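You operate a simulated robot arm through the tools that you are given. There is no shell and no other tool. Be economical: measure what you need, move in short steps, check, and stop when the job is done.

You are at the controls of a simulated robot arm. One attempt, no reset.

Task
Fetch the green bag and set it on top of the blue card.

The check looks at the end state, three seconds after you hand in, the way a careful person would. Anything else that was tipped, shoved, dropped, spilled or broken makes it a failure.

Robot
A 6-joint arm with a two-finger parallel gripper, fixed in place. Base frame: the origin is at the foot of the arm, x ahead of it, y to its left, z up. Readings come in m, rad, newtons and seconds.
With the tool pointing down near the work surface it reaches from about 0.24 to 0.66 m from the base axis. Its first joint turns from -1.152 to 1.152 rad. Payload 2.9 kg.
Tool frame: the origin (TCP) lies between the finger pads and is the grasp point; the fingertips stand 0.03 m ahead of it; z points along the fingers, y is the line along which they close. Largest opening 0.11 m; finger width 0.02, thickness 0.01; the body of the gripper, 0.048 by 0.112 m, starts 0.055 m behind the TCP.
Orientation is that of the tool frame in the base frame, as [roll, pitch, yaw] about the fixed x, y, z axes, in that order (R = Rz(yaw) Ry(pitch) Rx(roll)). With the fingers straight down and closing along the base's y, the tool's x points along the base's -x, its y along +y and its z along -z.

Tools
- The arm moves only by the tool nudge_tool. Its argument "plan" is a list of rows, each a list of 6 numbers: the shift along the tool's x, y, z in m, then the turn, a rotation vector about the tool's x, y, z in rad. In form: [[tx, ty, tz, ax, ay, az], ...]. A call has 1 to 12 rows; each row is the pose to reach, as a shift and turn from the pose commanded when the call began, along the tool's axes at that moment. "grip" is the opening, from 0 (shut) to 1 (fully open), set as the call begins (left out, the last holds). Rows are played at 5 a second. More than 0.05 m and 0.15 rad between two rows, or a gripper value outside its range, and nothing of the call is played. A pose out of reach is approached as far as the arm can. The call stops where the force on the tool passes 40 N (or 10 N more than at its start, if that is more) or the arm is blocked; 0.2 s more then pass. Each finger travels about 0.108 m/s and halts on what it meets, pressing with about 39 N; the grip force reading is that of the motor and also rises with nothing between the fingers. The clock runs only during rows and for 0.2 s after the last one: add rows that repeat a pose to give the fingers time. It gives the time, the measured TCP pose, the force on the tool (base axes), the opening and the grip force at its end, in the units of the frame above (readings bear some noise), and new pictures: "show" is both (left out), scene, wrist or none.
- Cameras (640 x 400 px; columns grow to the right, rows downward): "scene" is fixed at [0.075, 0.4252, 1.3917]; the picture's right is [-0.76, -0.65, 0.00], its down [-0.38, 0.45, -0.80] and it looks along [0.52, -0.61, -0.59] (base axes); focal length 363 px, centre (320, 200). "wrist" rides on the gripper at [0.072, 0.017, -0.103] in the tool frame; the picture's right is [-0.23, 0.97, 0.00], its down [-0.76, -0.18, -0.62] and it looks along [-0.61, -0.14, 0.78] (tool axes); focal length 222 px, centre (320, 200). There is no depth. A picture from a camera that has moved, and an enlarged one, comes with that camera's place and axes in the base frame and with its lens. The place of the scene camera against the robot may be out by one fixed shift of up to 0.018 m in any direction.
- zoom(camera, box): a new picture of the part [left, top, right, bottom] of that camera's present view, enlarged. The clock stands still meanwhile.
- finish_job(): hands the job in; it is judged then, once.

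Go step by step. Nothing tells you positions but the pictures and the camera data: compare them with the known pose of the tool, close in by small moves and look again before you grip or let go. The budget is 90 turns and 170 pictures, counting those below and the enlarged ones. Unless the task says otherwise, let go and move clear before handing in, and close with one line.

The tools are called after "Emit:" as name(argument=value, ...) on one line, values as JSON. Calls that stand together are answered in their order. nudge_tool: Moves the arm, as the interface text tells. Its arguments: {"type":"object","properties":{"plan":{"type":"array"},"grip":{"type":"number"},"show":{"type":"string","enum":["both","scene","wrist","none"]}},"required":["plan"]} The other tools are called the same way: zoom (camera, box) takes an enlarged picture of a part of a camera's view; finish_job () hands the job in.

At the start:

```text
clock: 0.0
tool_pos: [0.3401, -0.1135, 1.0329]
tcp_rot: [3.141, 0.001, -3.14]
ft_force: [0.7, 0.1, -1.0]
finger_gap: 0.1102
finger_force: 0.0
```

scene: 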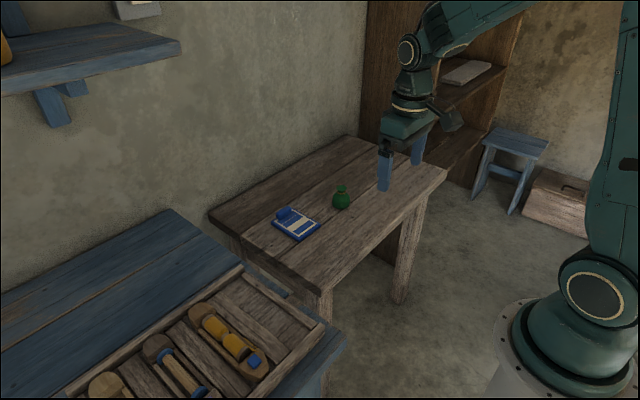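
wrist: 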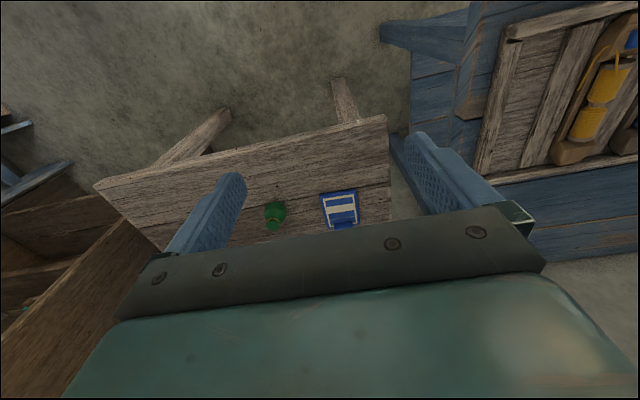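

I see the green bag and the blue card on the wooden table; the card has something blue lying near its edge. Zooming in to look closely before moving.

Emit:
zoom(camera="scene", box=[250, 160, 378, 240])

Emit:
zoom(camera="wrist", box=[240, 170, 400, 270])

```text
5.00 times, centred on (314, 200) of scene
camera zoom: at [0.075, 0.4252, 1.3917], right [-0.76, -0.65, 0.0], down [-0.38, 0.45, -0.8], along [0.52, -0.61, -0.59], focal length 1816 px, centre (350, 200)
```

zoom: 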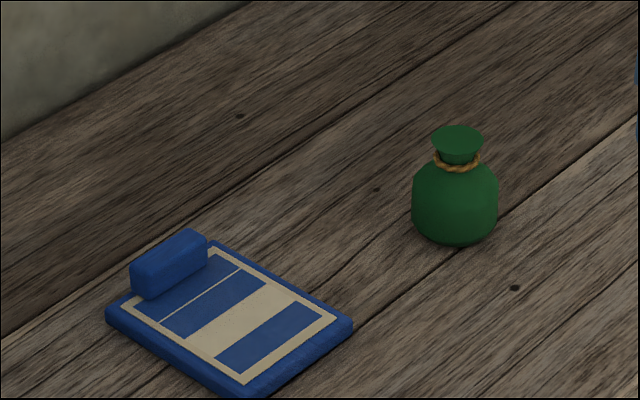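

```text
4.00 times, centred on (320, 220) of wrist
camera zoom: at [0.2669, -0.0982, 1.1367], right [0.23, 0.97, 0.0], down [0.76, -0.18, 0.62], along [0.61, -0.14, -0.78], focal length 888 px, centre (320, 120)
```

zoom: 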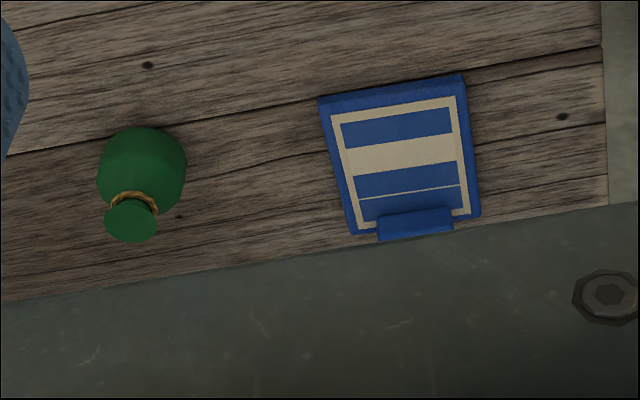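

The bag is about 5 cm wide, near (0.60, -0.29); the card is near (0.635, -0.13), with a raised ridge at its far end. I move closer above the bag at a safe height and look again.

Emit:
nudge_tool(plan=[[-0.03, -0.022, 0.012, 0, 0, 0], [-0.06, -0.045, 0.024, 0, 0, 0], [-0.09, -0.067, 0.036, 0, 0, 0], [-0.12, -0.09, 0.047, 0, 0, 0], [-0.15, -0.112, 0.06, 0, 0, 0], [-0.18, -0.135, 0.071, 0, 0, 0], [-0.21, -0.157, 0.083, 0, 0, 0], [-0.21, -0.157, 0.083, 0, 0, 0]], grip=1)

```text
clock: 1.8
tool_pos: [0.549, -0.2716, 0.9486]
tcp_rot: [3.141, 0.0, 3.141]
ft_force: [-0.4, 0.1, 0.4]
finger_gap: 0.1101
finger_force: 0.0
camera wrist: at [0.4767, -0.2554, 1.0524], right [0.23, 0.97, 0.0], down [0.76, -0.18, 0.62], along [0.61, -0.14, -0.78], focal length 222 px, centre (320, 200)
```

scene: 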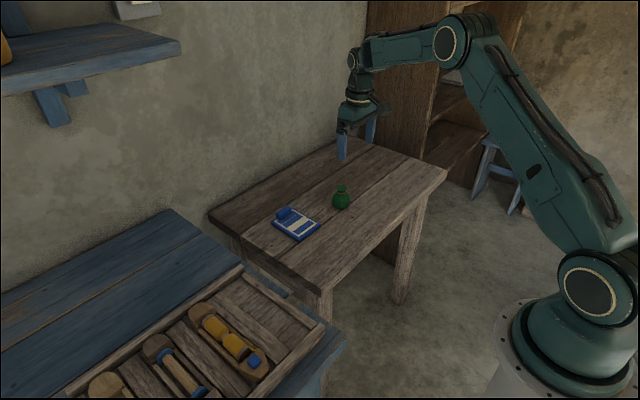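
wrist: 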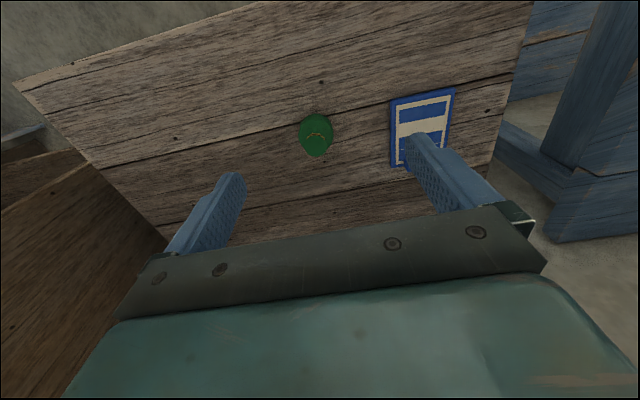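

The two wrist views put the bag at about (0.606, -0.291) with the table at 0.70. I move above it at z≈0.84 and check that the arm reaches.

Emit:
nudge_tool(plan=[[-0.019, -0.006, 0.036, 0, 0, 0], [-0.038, -0.013, 0.072, 0, 0, 0], [-0.056, -0.019, 0.108, 0, 0, 0], [-0.056, -0.019, 0.108, 0, 0, 0]])

```text
clock: 2.8
tool_pos: [0.6063, -0.2895, 0.844]
tcp_rot: [3.14, 0.001, 3.141]
ft_force: [0.2, 0.1, 0.5]
finger_gap: 0.1098
finger_force: 0.1
camera wrist: at [0.5333, -0.2757, 0.9477], right [0.23, 0.97, 0.0], down [0.76, -0.18, 0.62], along [0.61, -0.14, -0.78], focal length 222 px, centre (320, 200)
```

scene: 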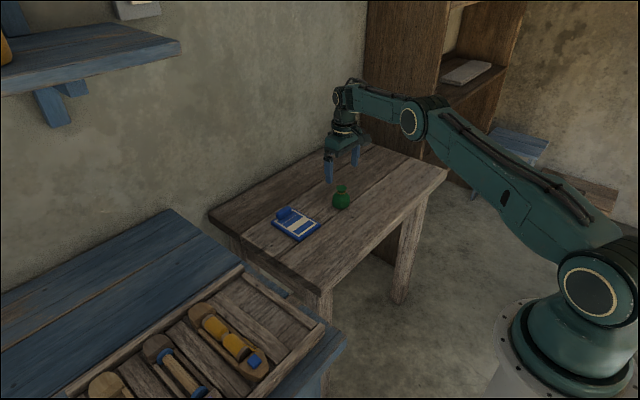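
wrist: 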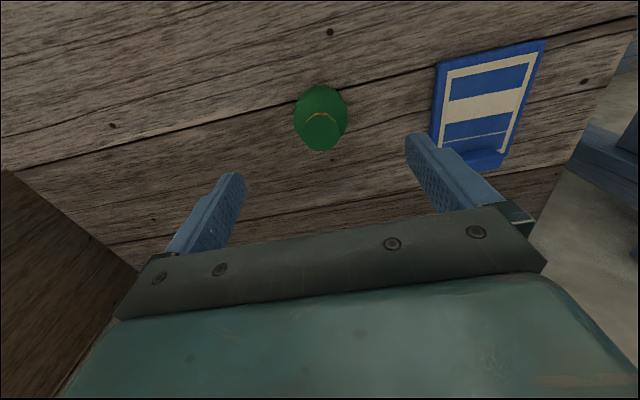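

The arm is in reach and the bag is centred at about (0.604, -0.291) between the fingers. I descend to z≈0.735.

Emit:
nudge_tool(plan=[[0.002, -0.001, 0.025, 0, 0, 0], [0.002, -0.001, 0.05, 0, 0, 0], [0.002, -0.001, 0.07, 0, 0, 0], [0.002, -0.001, 0.09, 0, 0, 0], [0.002, -0.001, 0.107, 0, 0, 0], [0.002, -0.001, 0.107, 0, 0, 0]])

```text
clock: 4.2
tool_pos: [0.604, -0.2907, 0.7352]
tcp_rot: [3.142, 0.002, -3.141]
ft_force: [-0.6, -0.2, 0.1]
finger_gap: 0.1098
finger_force: 0.2
camera wrist: at [0.5313, -0.2752, 0.8388], right [0.23, 0.97, 0.0], down [0.76, -0.18, 0.62], along [0.61, -0.14, -0.78], focal length 222 px, centre (320, 200)
```

scene: 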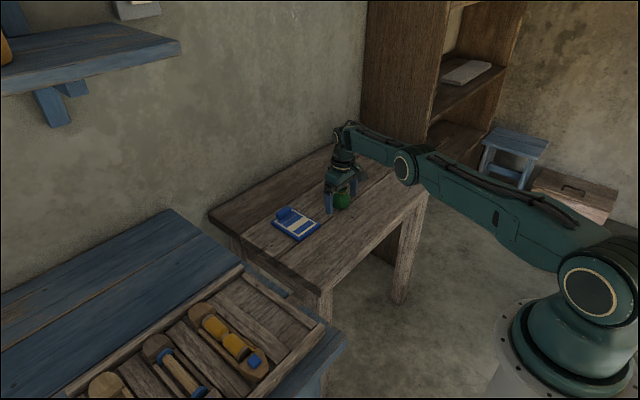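
wrist: 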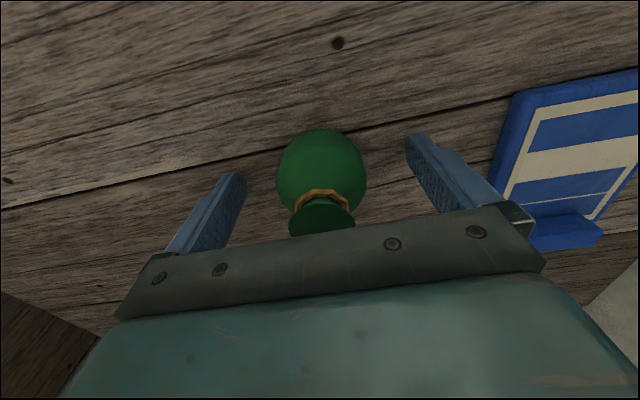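

The bag sits between the fingers with clearance on both sides. I close the gripper.

Emit:
nudge_tool(plan=[[0, 0, 0, 0, 0, 0], [0, 0, 0, 0, 0, 0], [0, 0, 0, 0, 0, 0], [0, 0, 0, 0, 0, 0], [0, 0, 0, 0, 0, 0]], grip=0, show="wrist")

```text
clock: 5.4
tool_pos: [0.6034, -0.291, 0.7358]
tcp_rot: [-3.14, -0.001, -3.141]
ft_force: [-0.2, -0.9, -0.9]
finger_gap: 0.0509
finger_force: 38.5
camera wrist: at [0.5312, -0.2753, 0.8388], right [0.23, 0.97, 0.0], down [0.76, -0.18, 0.62], along [0.61, -0.14, -0.78], focal length 222 px, centre (320, 200)
```

wrist: 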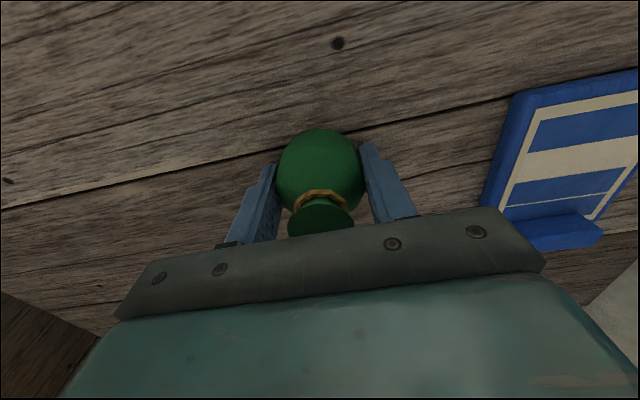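

The bag is held at an opening of 0.051 m. I lift it by 0.1 m.

Emit:
nudge_tool(plan=[[0, 0, -0.01, 0, 0, 0], [0, 0, -0.03, 0, 0, 0], [0, 0, -0.055, 0, 0, 0], [0, 0, -0.08, 0, 0, 0], [0, 0, -0.1, 0, 0, 0], [0, 0, -0.1, 0, 0, 0]])

```text
clock: 6.8
tool_pos: [0.6016, -0.292, 0.835]
tcp_rot: [3.141, 0.002, -3.141]
ft_force: [-0.1, 0.6, -0.1]
finger_gap: 0.0243
finger_force: 39.4
camera wrist: at [0.5297, -0.2759, 0.9382], right [0.23, 0.97, 0.0], down [0.76, -0.18, 0.62], along [0.61, -0.14, -0.78], focal length 222 px, centre (320, 200)
```

scene: 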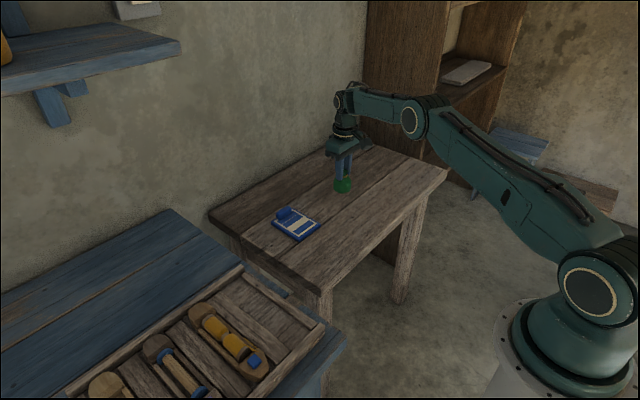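
wrist: 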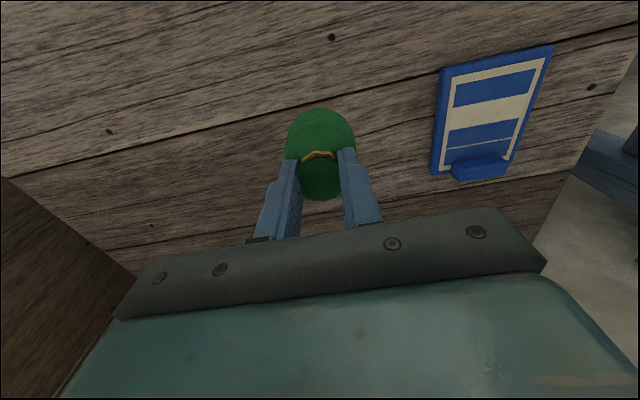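

The bag slid down in the grip and now hangs by its neck at a gap of 0.024 m. I take closer looks before going on.

Emit:
zoom(camera="scene", box=[304, 135, 400, 195])

Emit:
zoom(camera="wrist", box=[240, 90, 400, 190])

```text
6.67 times, centred on (352, 165) of scene
camera zoom: at [0.075, 0.4252, 1.3917], right [-0.76, -0.65, 0.0], down [-0.38, 0.45, -0.8], along [0.52, -0.61, -0.59], focal length 2422 px, centre (107, 433)
```

zoom: 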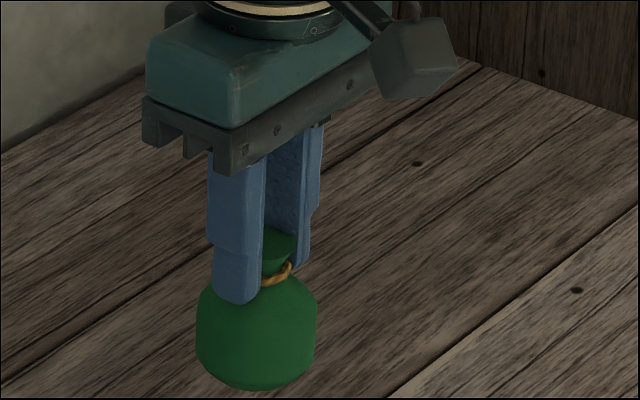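

```text
4.00 times, centred on (320, 140) of wrist
camera zoom: at [0.5297, -0.2759, 0.9382], right [0.23, 0.97, 0.0], down [0.76, -0.18, 0.62], along [0.61, -0.14, -0.78], focal length 888 px, centre (320, 440)
```

zoom: 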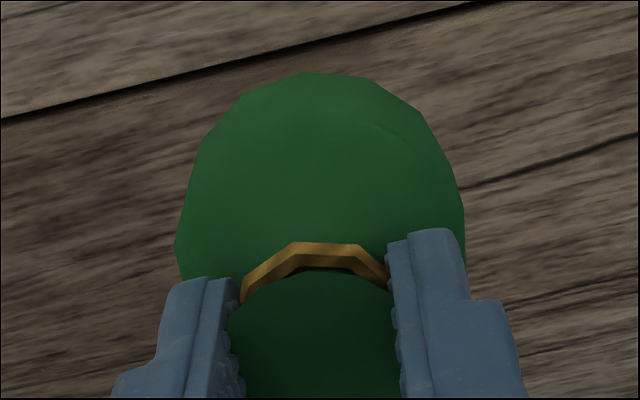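

The neck is securely between the fingers under the flared lip, and the bag's bottom is at about z=0.76. I zoom on the card to fix the placing spot.

Emit:
zoom(camera="wrist", box=[400, 30, 592, 190])

```text
2.50 times, centred on (496, 110) of wrist
camera zoom: at [0.5297, -0.2759, 0.9382], right [0.23, 0.97, 0.0], down [0.76, -0.18, 0.62], along [0.61, -0.14, -0.78], focal length 555 px, centre (-120, 425)
```

zoom: 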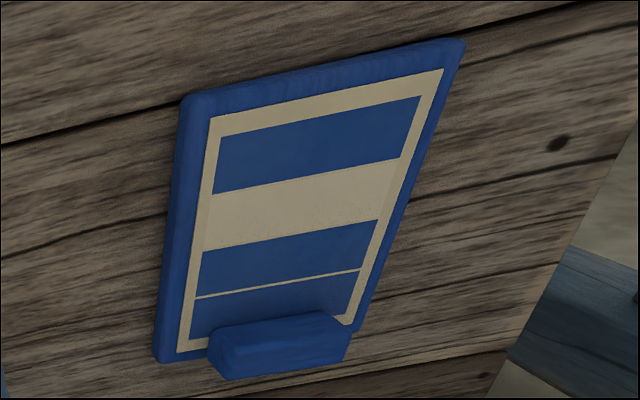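

The card spans x 0.59–0.70 and y -0.176 to -0.088, with its ridge beyond about x 0.675, so I aim for (0.632, -0.132). I carry the bag across at this height, slowly.

Emit:
nudge_tool(plan=[[-0.002, 0.008, 0, 0, 0, 0], [-0.005, 0.024, 0, 0, 0, 0], [-0.008, 0.042, 0, 0, 0, 0], [-0.011, 0.06, 0, 0, 0, 0], [-0.015, 0.08, 0, 0, 0, 0], [-0.019, 0.1, 0, 0, 0, 0], [-0.022, 0.118, 0, 0, 0, 0], [-0.025, 0.136, 0, 0, 0, 0], [-0.028, 0.15, 0, 0, 0, 0], [-0.03, 0.16, 0, 0, 0, 0], [-0.03, 0.16, 0, 0, 0, 0]])

Emit:
zoom(camera="scene", box=[240, 160, 368, 240])

Emit:
zoom(camera="wrist", box=[240, 70, 400, 190])

```text
clock: 9.2
tool_pos: [0.6335, -0.1303, 0.8352]
tcp_rot: [-3.141, -0.001, 3.141]
ft_force: [0.1, 0.6, -1.4]
finger_gap: 0.0243
finger_force: 39.2
camera wrist: at [0.5606, -0.1154, 0.9387], right [0.23, 0.97, 0.0], down [0.76, -0.18, 0.62], along [0.61, -0.14, -0.78], focal length 222 px, centre (320, 200)
```

scene: 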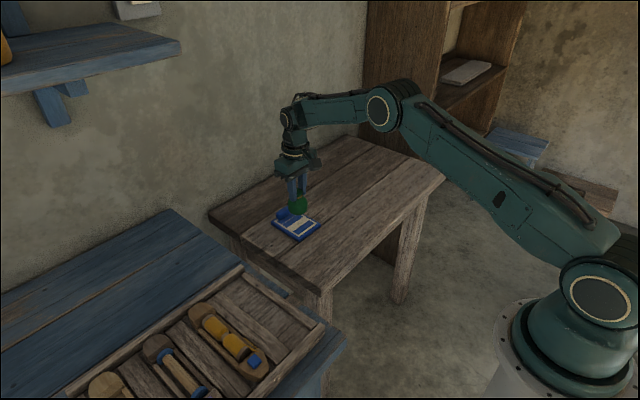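
wrist: 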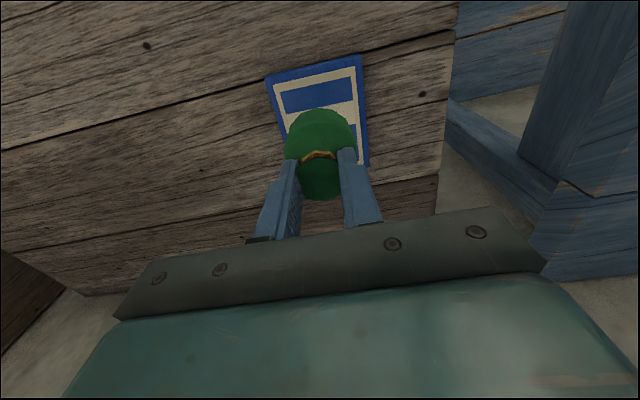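

```text
5.00 times, centred on (304, 200) of scene
camera zoom: at [0.075, 0.4252, 1.3917], right [-0.76, -0.65, 0.0], down [-0.38, 0.45, -0.8], along [0.52, -0.61, -0.59], focal length 1816 px, centre (400, 200)
```

zoom: 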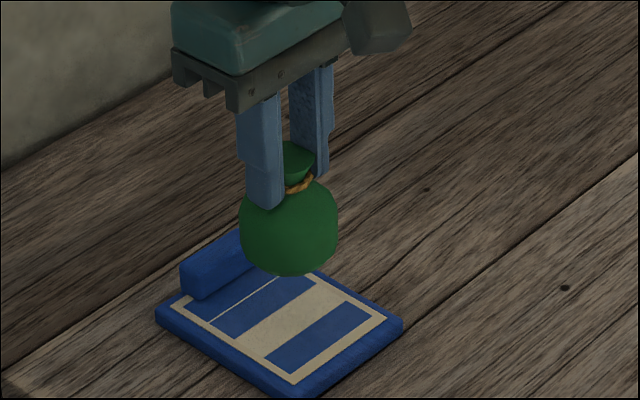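

```text
3.33 times, centred on (320, 130) of wrist
camera zoom: at [0.5606, -0.1154, 0.9387], right [0.23, 0.97, 0.0], down [0.76, -0.18, 0.62], along [0.61, -0.14, -0.78], focal length 740 px, centre (320, 433)
```

zoom: 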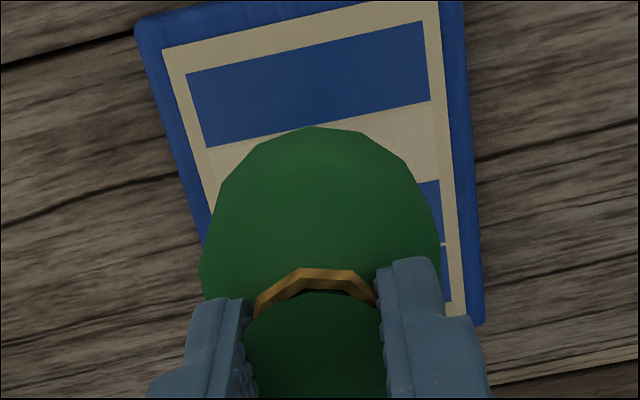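

The bag hangs over the card's flat area, clear of the ridge. I lower it by 0.04 m and look again.

Emit:
nudge_tool(plan=[[0.002, -0.001, 0.01, 0, 0, 0], [0.003, -0.002, 0.02, 0, 0, 0], [0.003, -0.002, 0.03, 0, 0, 0], [0.003, -0.002, 0.04, 0, 0, 0], [0.003, -0.002, 0.04, 0, 0, 0]], show="wrist")

Emit:
zoom(camera="scene", box=[240, 160, 368, 240])

```text
clock: 10.4
tool_pos: [0.6307, -0.1331, 0.7948]
tcp_rot: [3.142, -0.001, 3.141]
ft_force: [0.1, -0.3, -0.2]
finger_gap: 0.0245
finger_force: 38.8
camera wrist: at [0.5584, -0.1173, 0.8987], right [0.23, 0.97, 0.0], down [0.76, -0.18, 0.62], along [0.61, -0.14, -0.78], focal length 222 px, centre (320, 200)
```

wrist: 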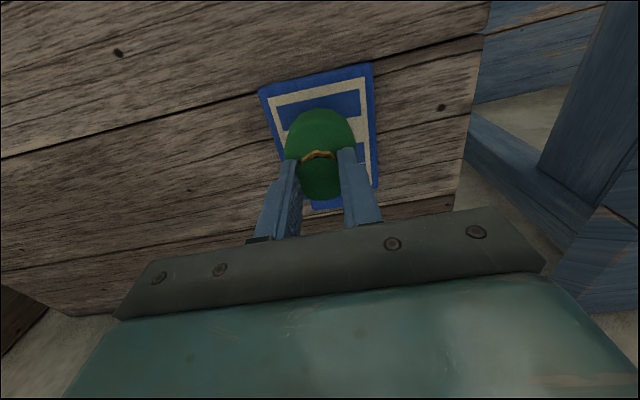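

```text
5.00 times, centred on (304, 200) of scene
camera zoom: at [0.075, 0.4252, 1.3917], right [-0.76, -0.65, 0.0], down [-0.38, 0.45, -0.8], along [0.52, -0.61, -0.59], focal length 1816 px, centre (400, 200)
```

zoom: 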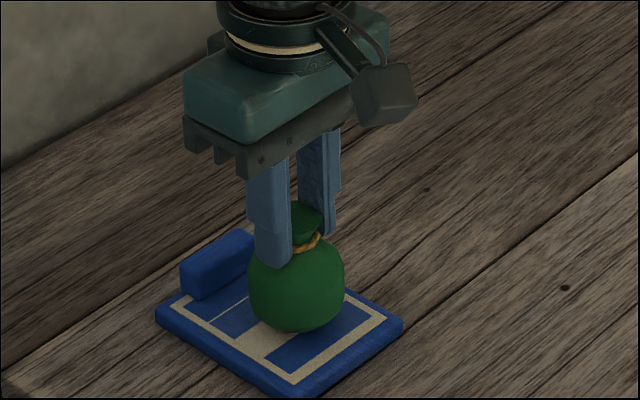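

The bag is roughly a centimetre above the card. I lower it in fine steps and watch the force.

Emit:
nudge_tool(plan=[[0, 0, 0.003, 0, 0, 0], [0, 0, 0.006, 0, 0, 0], [0, 0, 0.009, 0, 0, 0]], show="none")

Emit:
zoom(camera="scene", box=[240, 160, 368, 240])

```text
clock: 11.2
tool_pos: [0.6314, -0.1323, 0.7873]
tcp_rot: [-3.141, 0.001, 3.141]
ft_force: [-4.1, 0.0, 9.4]
finger_gap: 0.0244
finger_force: 39.4
```

```text
5.00 times, centred on (304, 200) of scene
camera zoom: at [0.0747, 0.4253, 1.3917], right [-0.76, -0.65, 0.0], down [-0.38, 0.45, -0.8], along [0.52, -0.61, -0.59], focal length 1816 px, centre (400, 200)
```

zoom: 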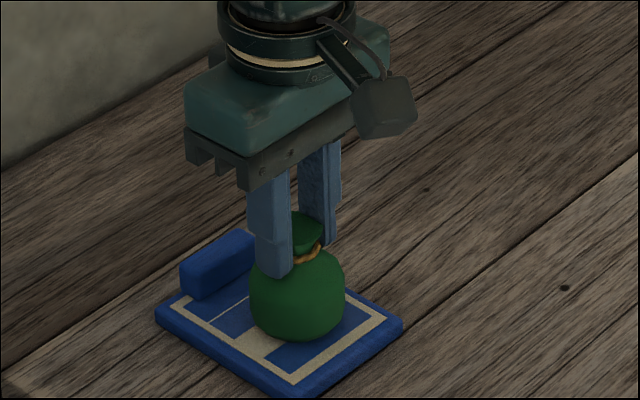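

The bag rests on the card with about 9 N of contact. I ease up 1 mm to relax it and open the gripper part way.

Emit:
nudge_tool(plan=[[0, 0, -0.001, 0, 0, 0], [0, 0, -0.001, 0, 0, 0]], show="none")

Emit:
nudge_tool(plan=[[0, 0, 0, 0, 0, 0], [0, 0, 0, 0, 0, 0], [0, 0, 0, 0, 0, 0]], grip=0.45, show="wrist")

Emit:
zoom(camera="scene", box=[240, 160, 368, 240])

```text
clock: 11.8
tool_pos: [0.6315, -0.1328, 0.7887]
tcp_rot: [3.141, 0.001, -3.141]
ft_force: [-0.9, 1.3, 9.5]
finger_gap: 0.0243
finger_force: 39.4
```

```text
clock: 12.6
tool_pos: [0.6305, -0.134, 0.7864]
tcp_rot: [-3.141, 0.0, -3.141]
ft_force: [0.1, -0.8, -0.1]
finger_gap: 0.0492
finger_force: 0.0
camera wrist: at [0.5582, -0.1178, 0.8904], right [0.23, 0.97, 0.0], down [0.76, -0.18, 0.62], along [0.61, -0.14, -0.78], focal length 222 px, centre (320, 200)
```

wrist: 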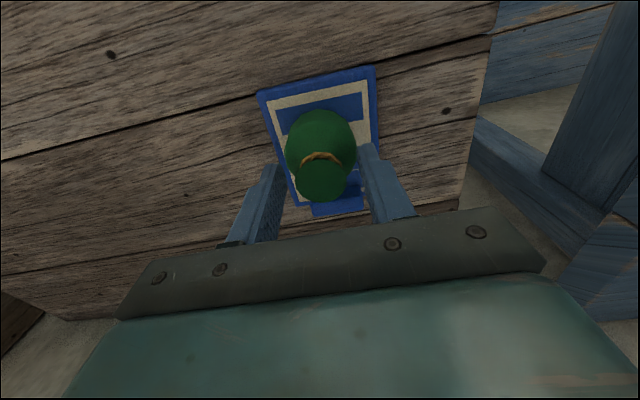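

```text
5.00 times, centred on (304, 200) of scene
camera zoom: at [0.075, 0.4252, 1.3917], right [-0.76, -0.65, 0.0], down [-0.38, 0.45, -0.8], along [0.52, -0.61, -0.59], focal length 1816 px, centre (400, 200)
```

zoom: 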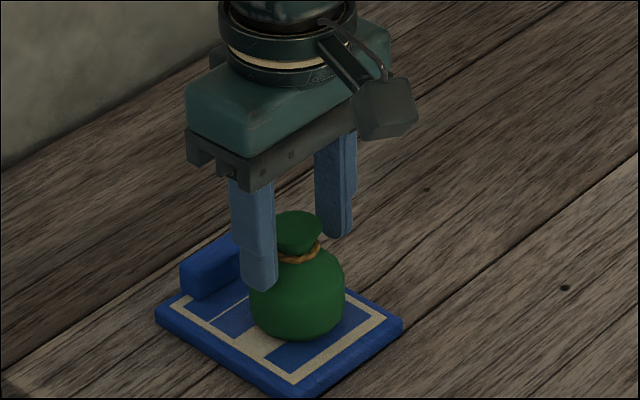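

The bag stands by itself on the card and the fingers are free of it. I open a little more and go straight up.

Emit:
nudge_tool(plan=[[0, 0, 0, 0, 0, 0], [0, 0, 0, 0, 0, 0], [0, 0, -0.02, 0, 0, 0], [0, 0, -0.05, 0, 0, 0], [0, 0, -0.09, 0, 0, 0], [0, 0, -0.13, 0, 0, 0], [0, 0, -0.15, 0, 0, 0], [0, 0, -0.15, 0, 0, 0]], grip=0.7)

Emit:
zoom(camera="scene", box=[240, 160, 368, 240])

Emit:
zoom(camera="wrist", box=[240, 70, 400, 190])

```text
clock: 14.4
tool_pos: [0.6311, -0.1324, 0.9384]
tcp_rot: [3.14, 0.001, -3.14]
ft_force: [0.0, -0.6, -0.5]
finger_gap: 0.077
finger_force: 0.1
camera wrist: at [0.5581, -0.1168, 1.0419], right [0.23, 0.97, 0.0], down [0.76, -0.18, 0.62], along [0.61, -0.14, -0.78], focal length 222 px, centre (320, 200)
```

scene: 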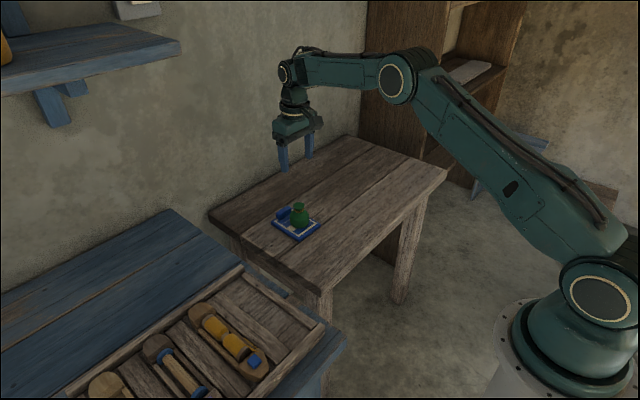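
wrist: 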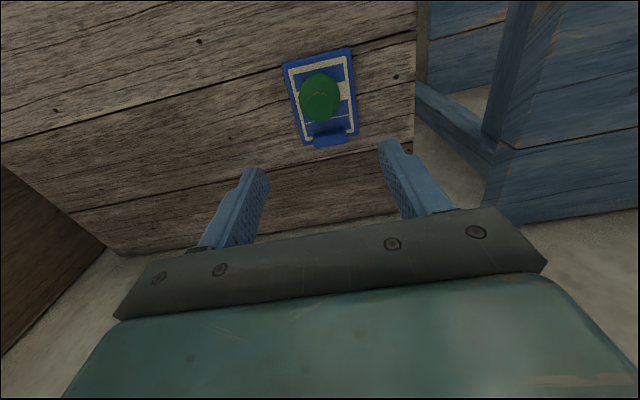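

```text
5.00 times, centred on (304, 200) of scene
camera zoom: at [0.075, 0.4252, 1.3917], right [-0.76, -0.65, 0.0], down [-0.38, 0.45, -0.8], along [0.52, -0.61, -0.59], focal length 1816 px, centre (400, 200)
```

zoom: 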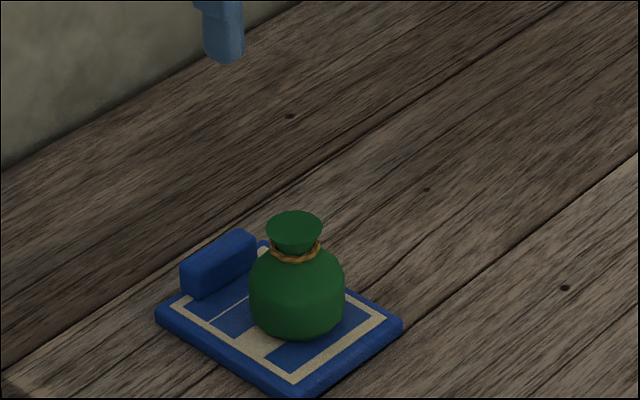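

```text
3.33 times, centred on (320, 130) of wrist
camera zoom: at [0.5581, -0.1168, 1.0419], right [0.23, 0.97, 0.0], down [0.76, -0.18, 0.62], along [0.61, -0.14, -0.78], focal length 740 px, centre (320, 433)
```

zoom: 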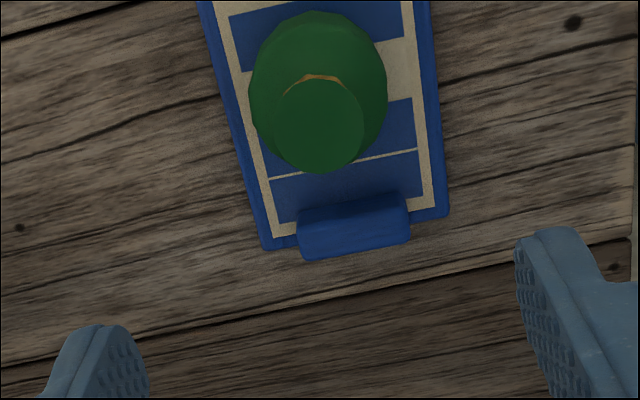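

The bag stands upright on the card, the card has not moved and the arm is clear. I hand in now.

Emit:
finish_job()

```text
The job is handed in.
```

The green bag is standing upright on the blue card; it slid down in the grip to its neck during the lift but was not dropped, and nothing else was moved.
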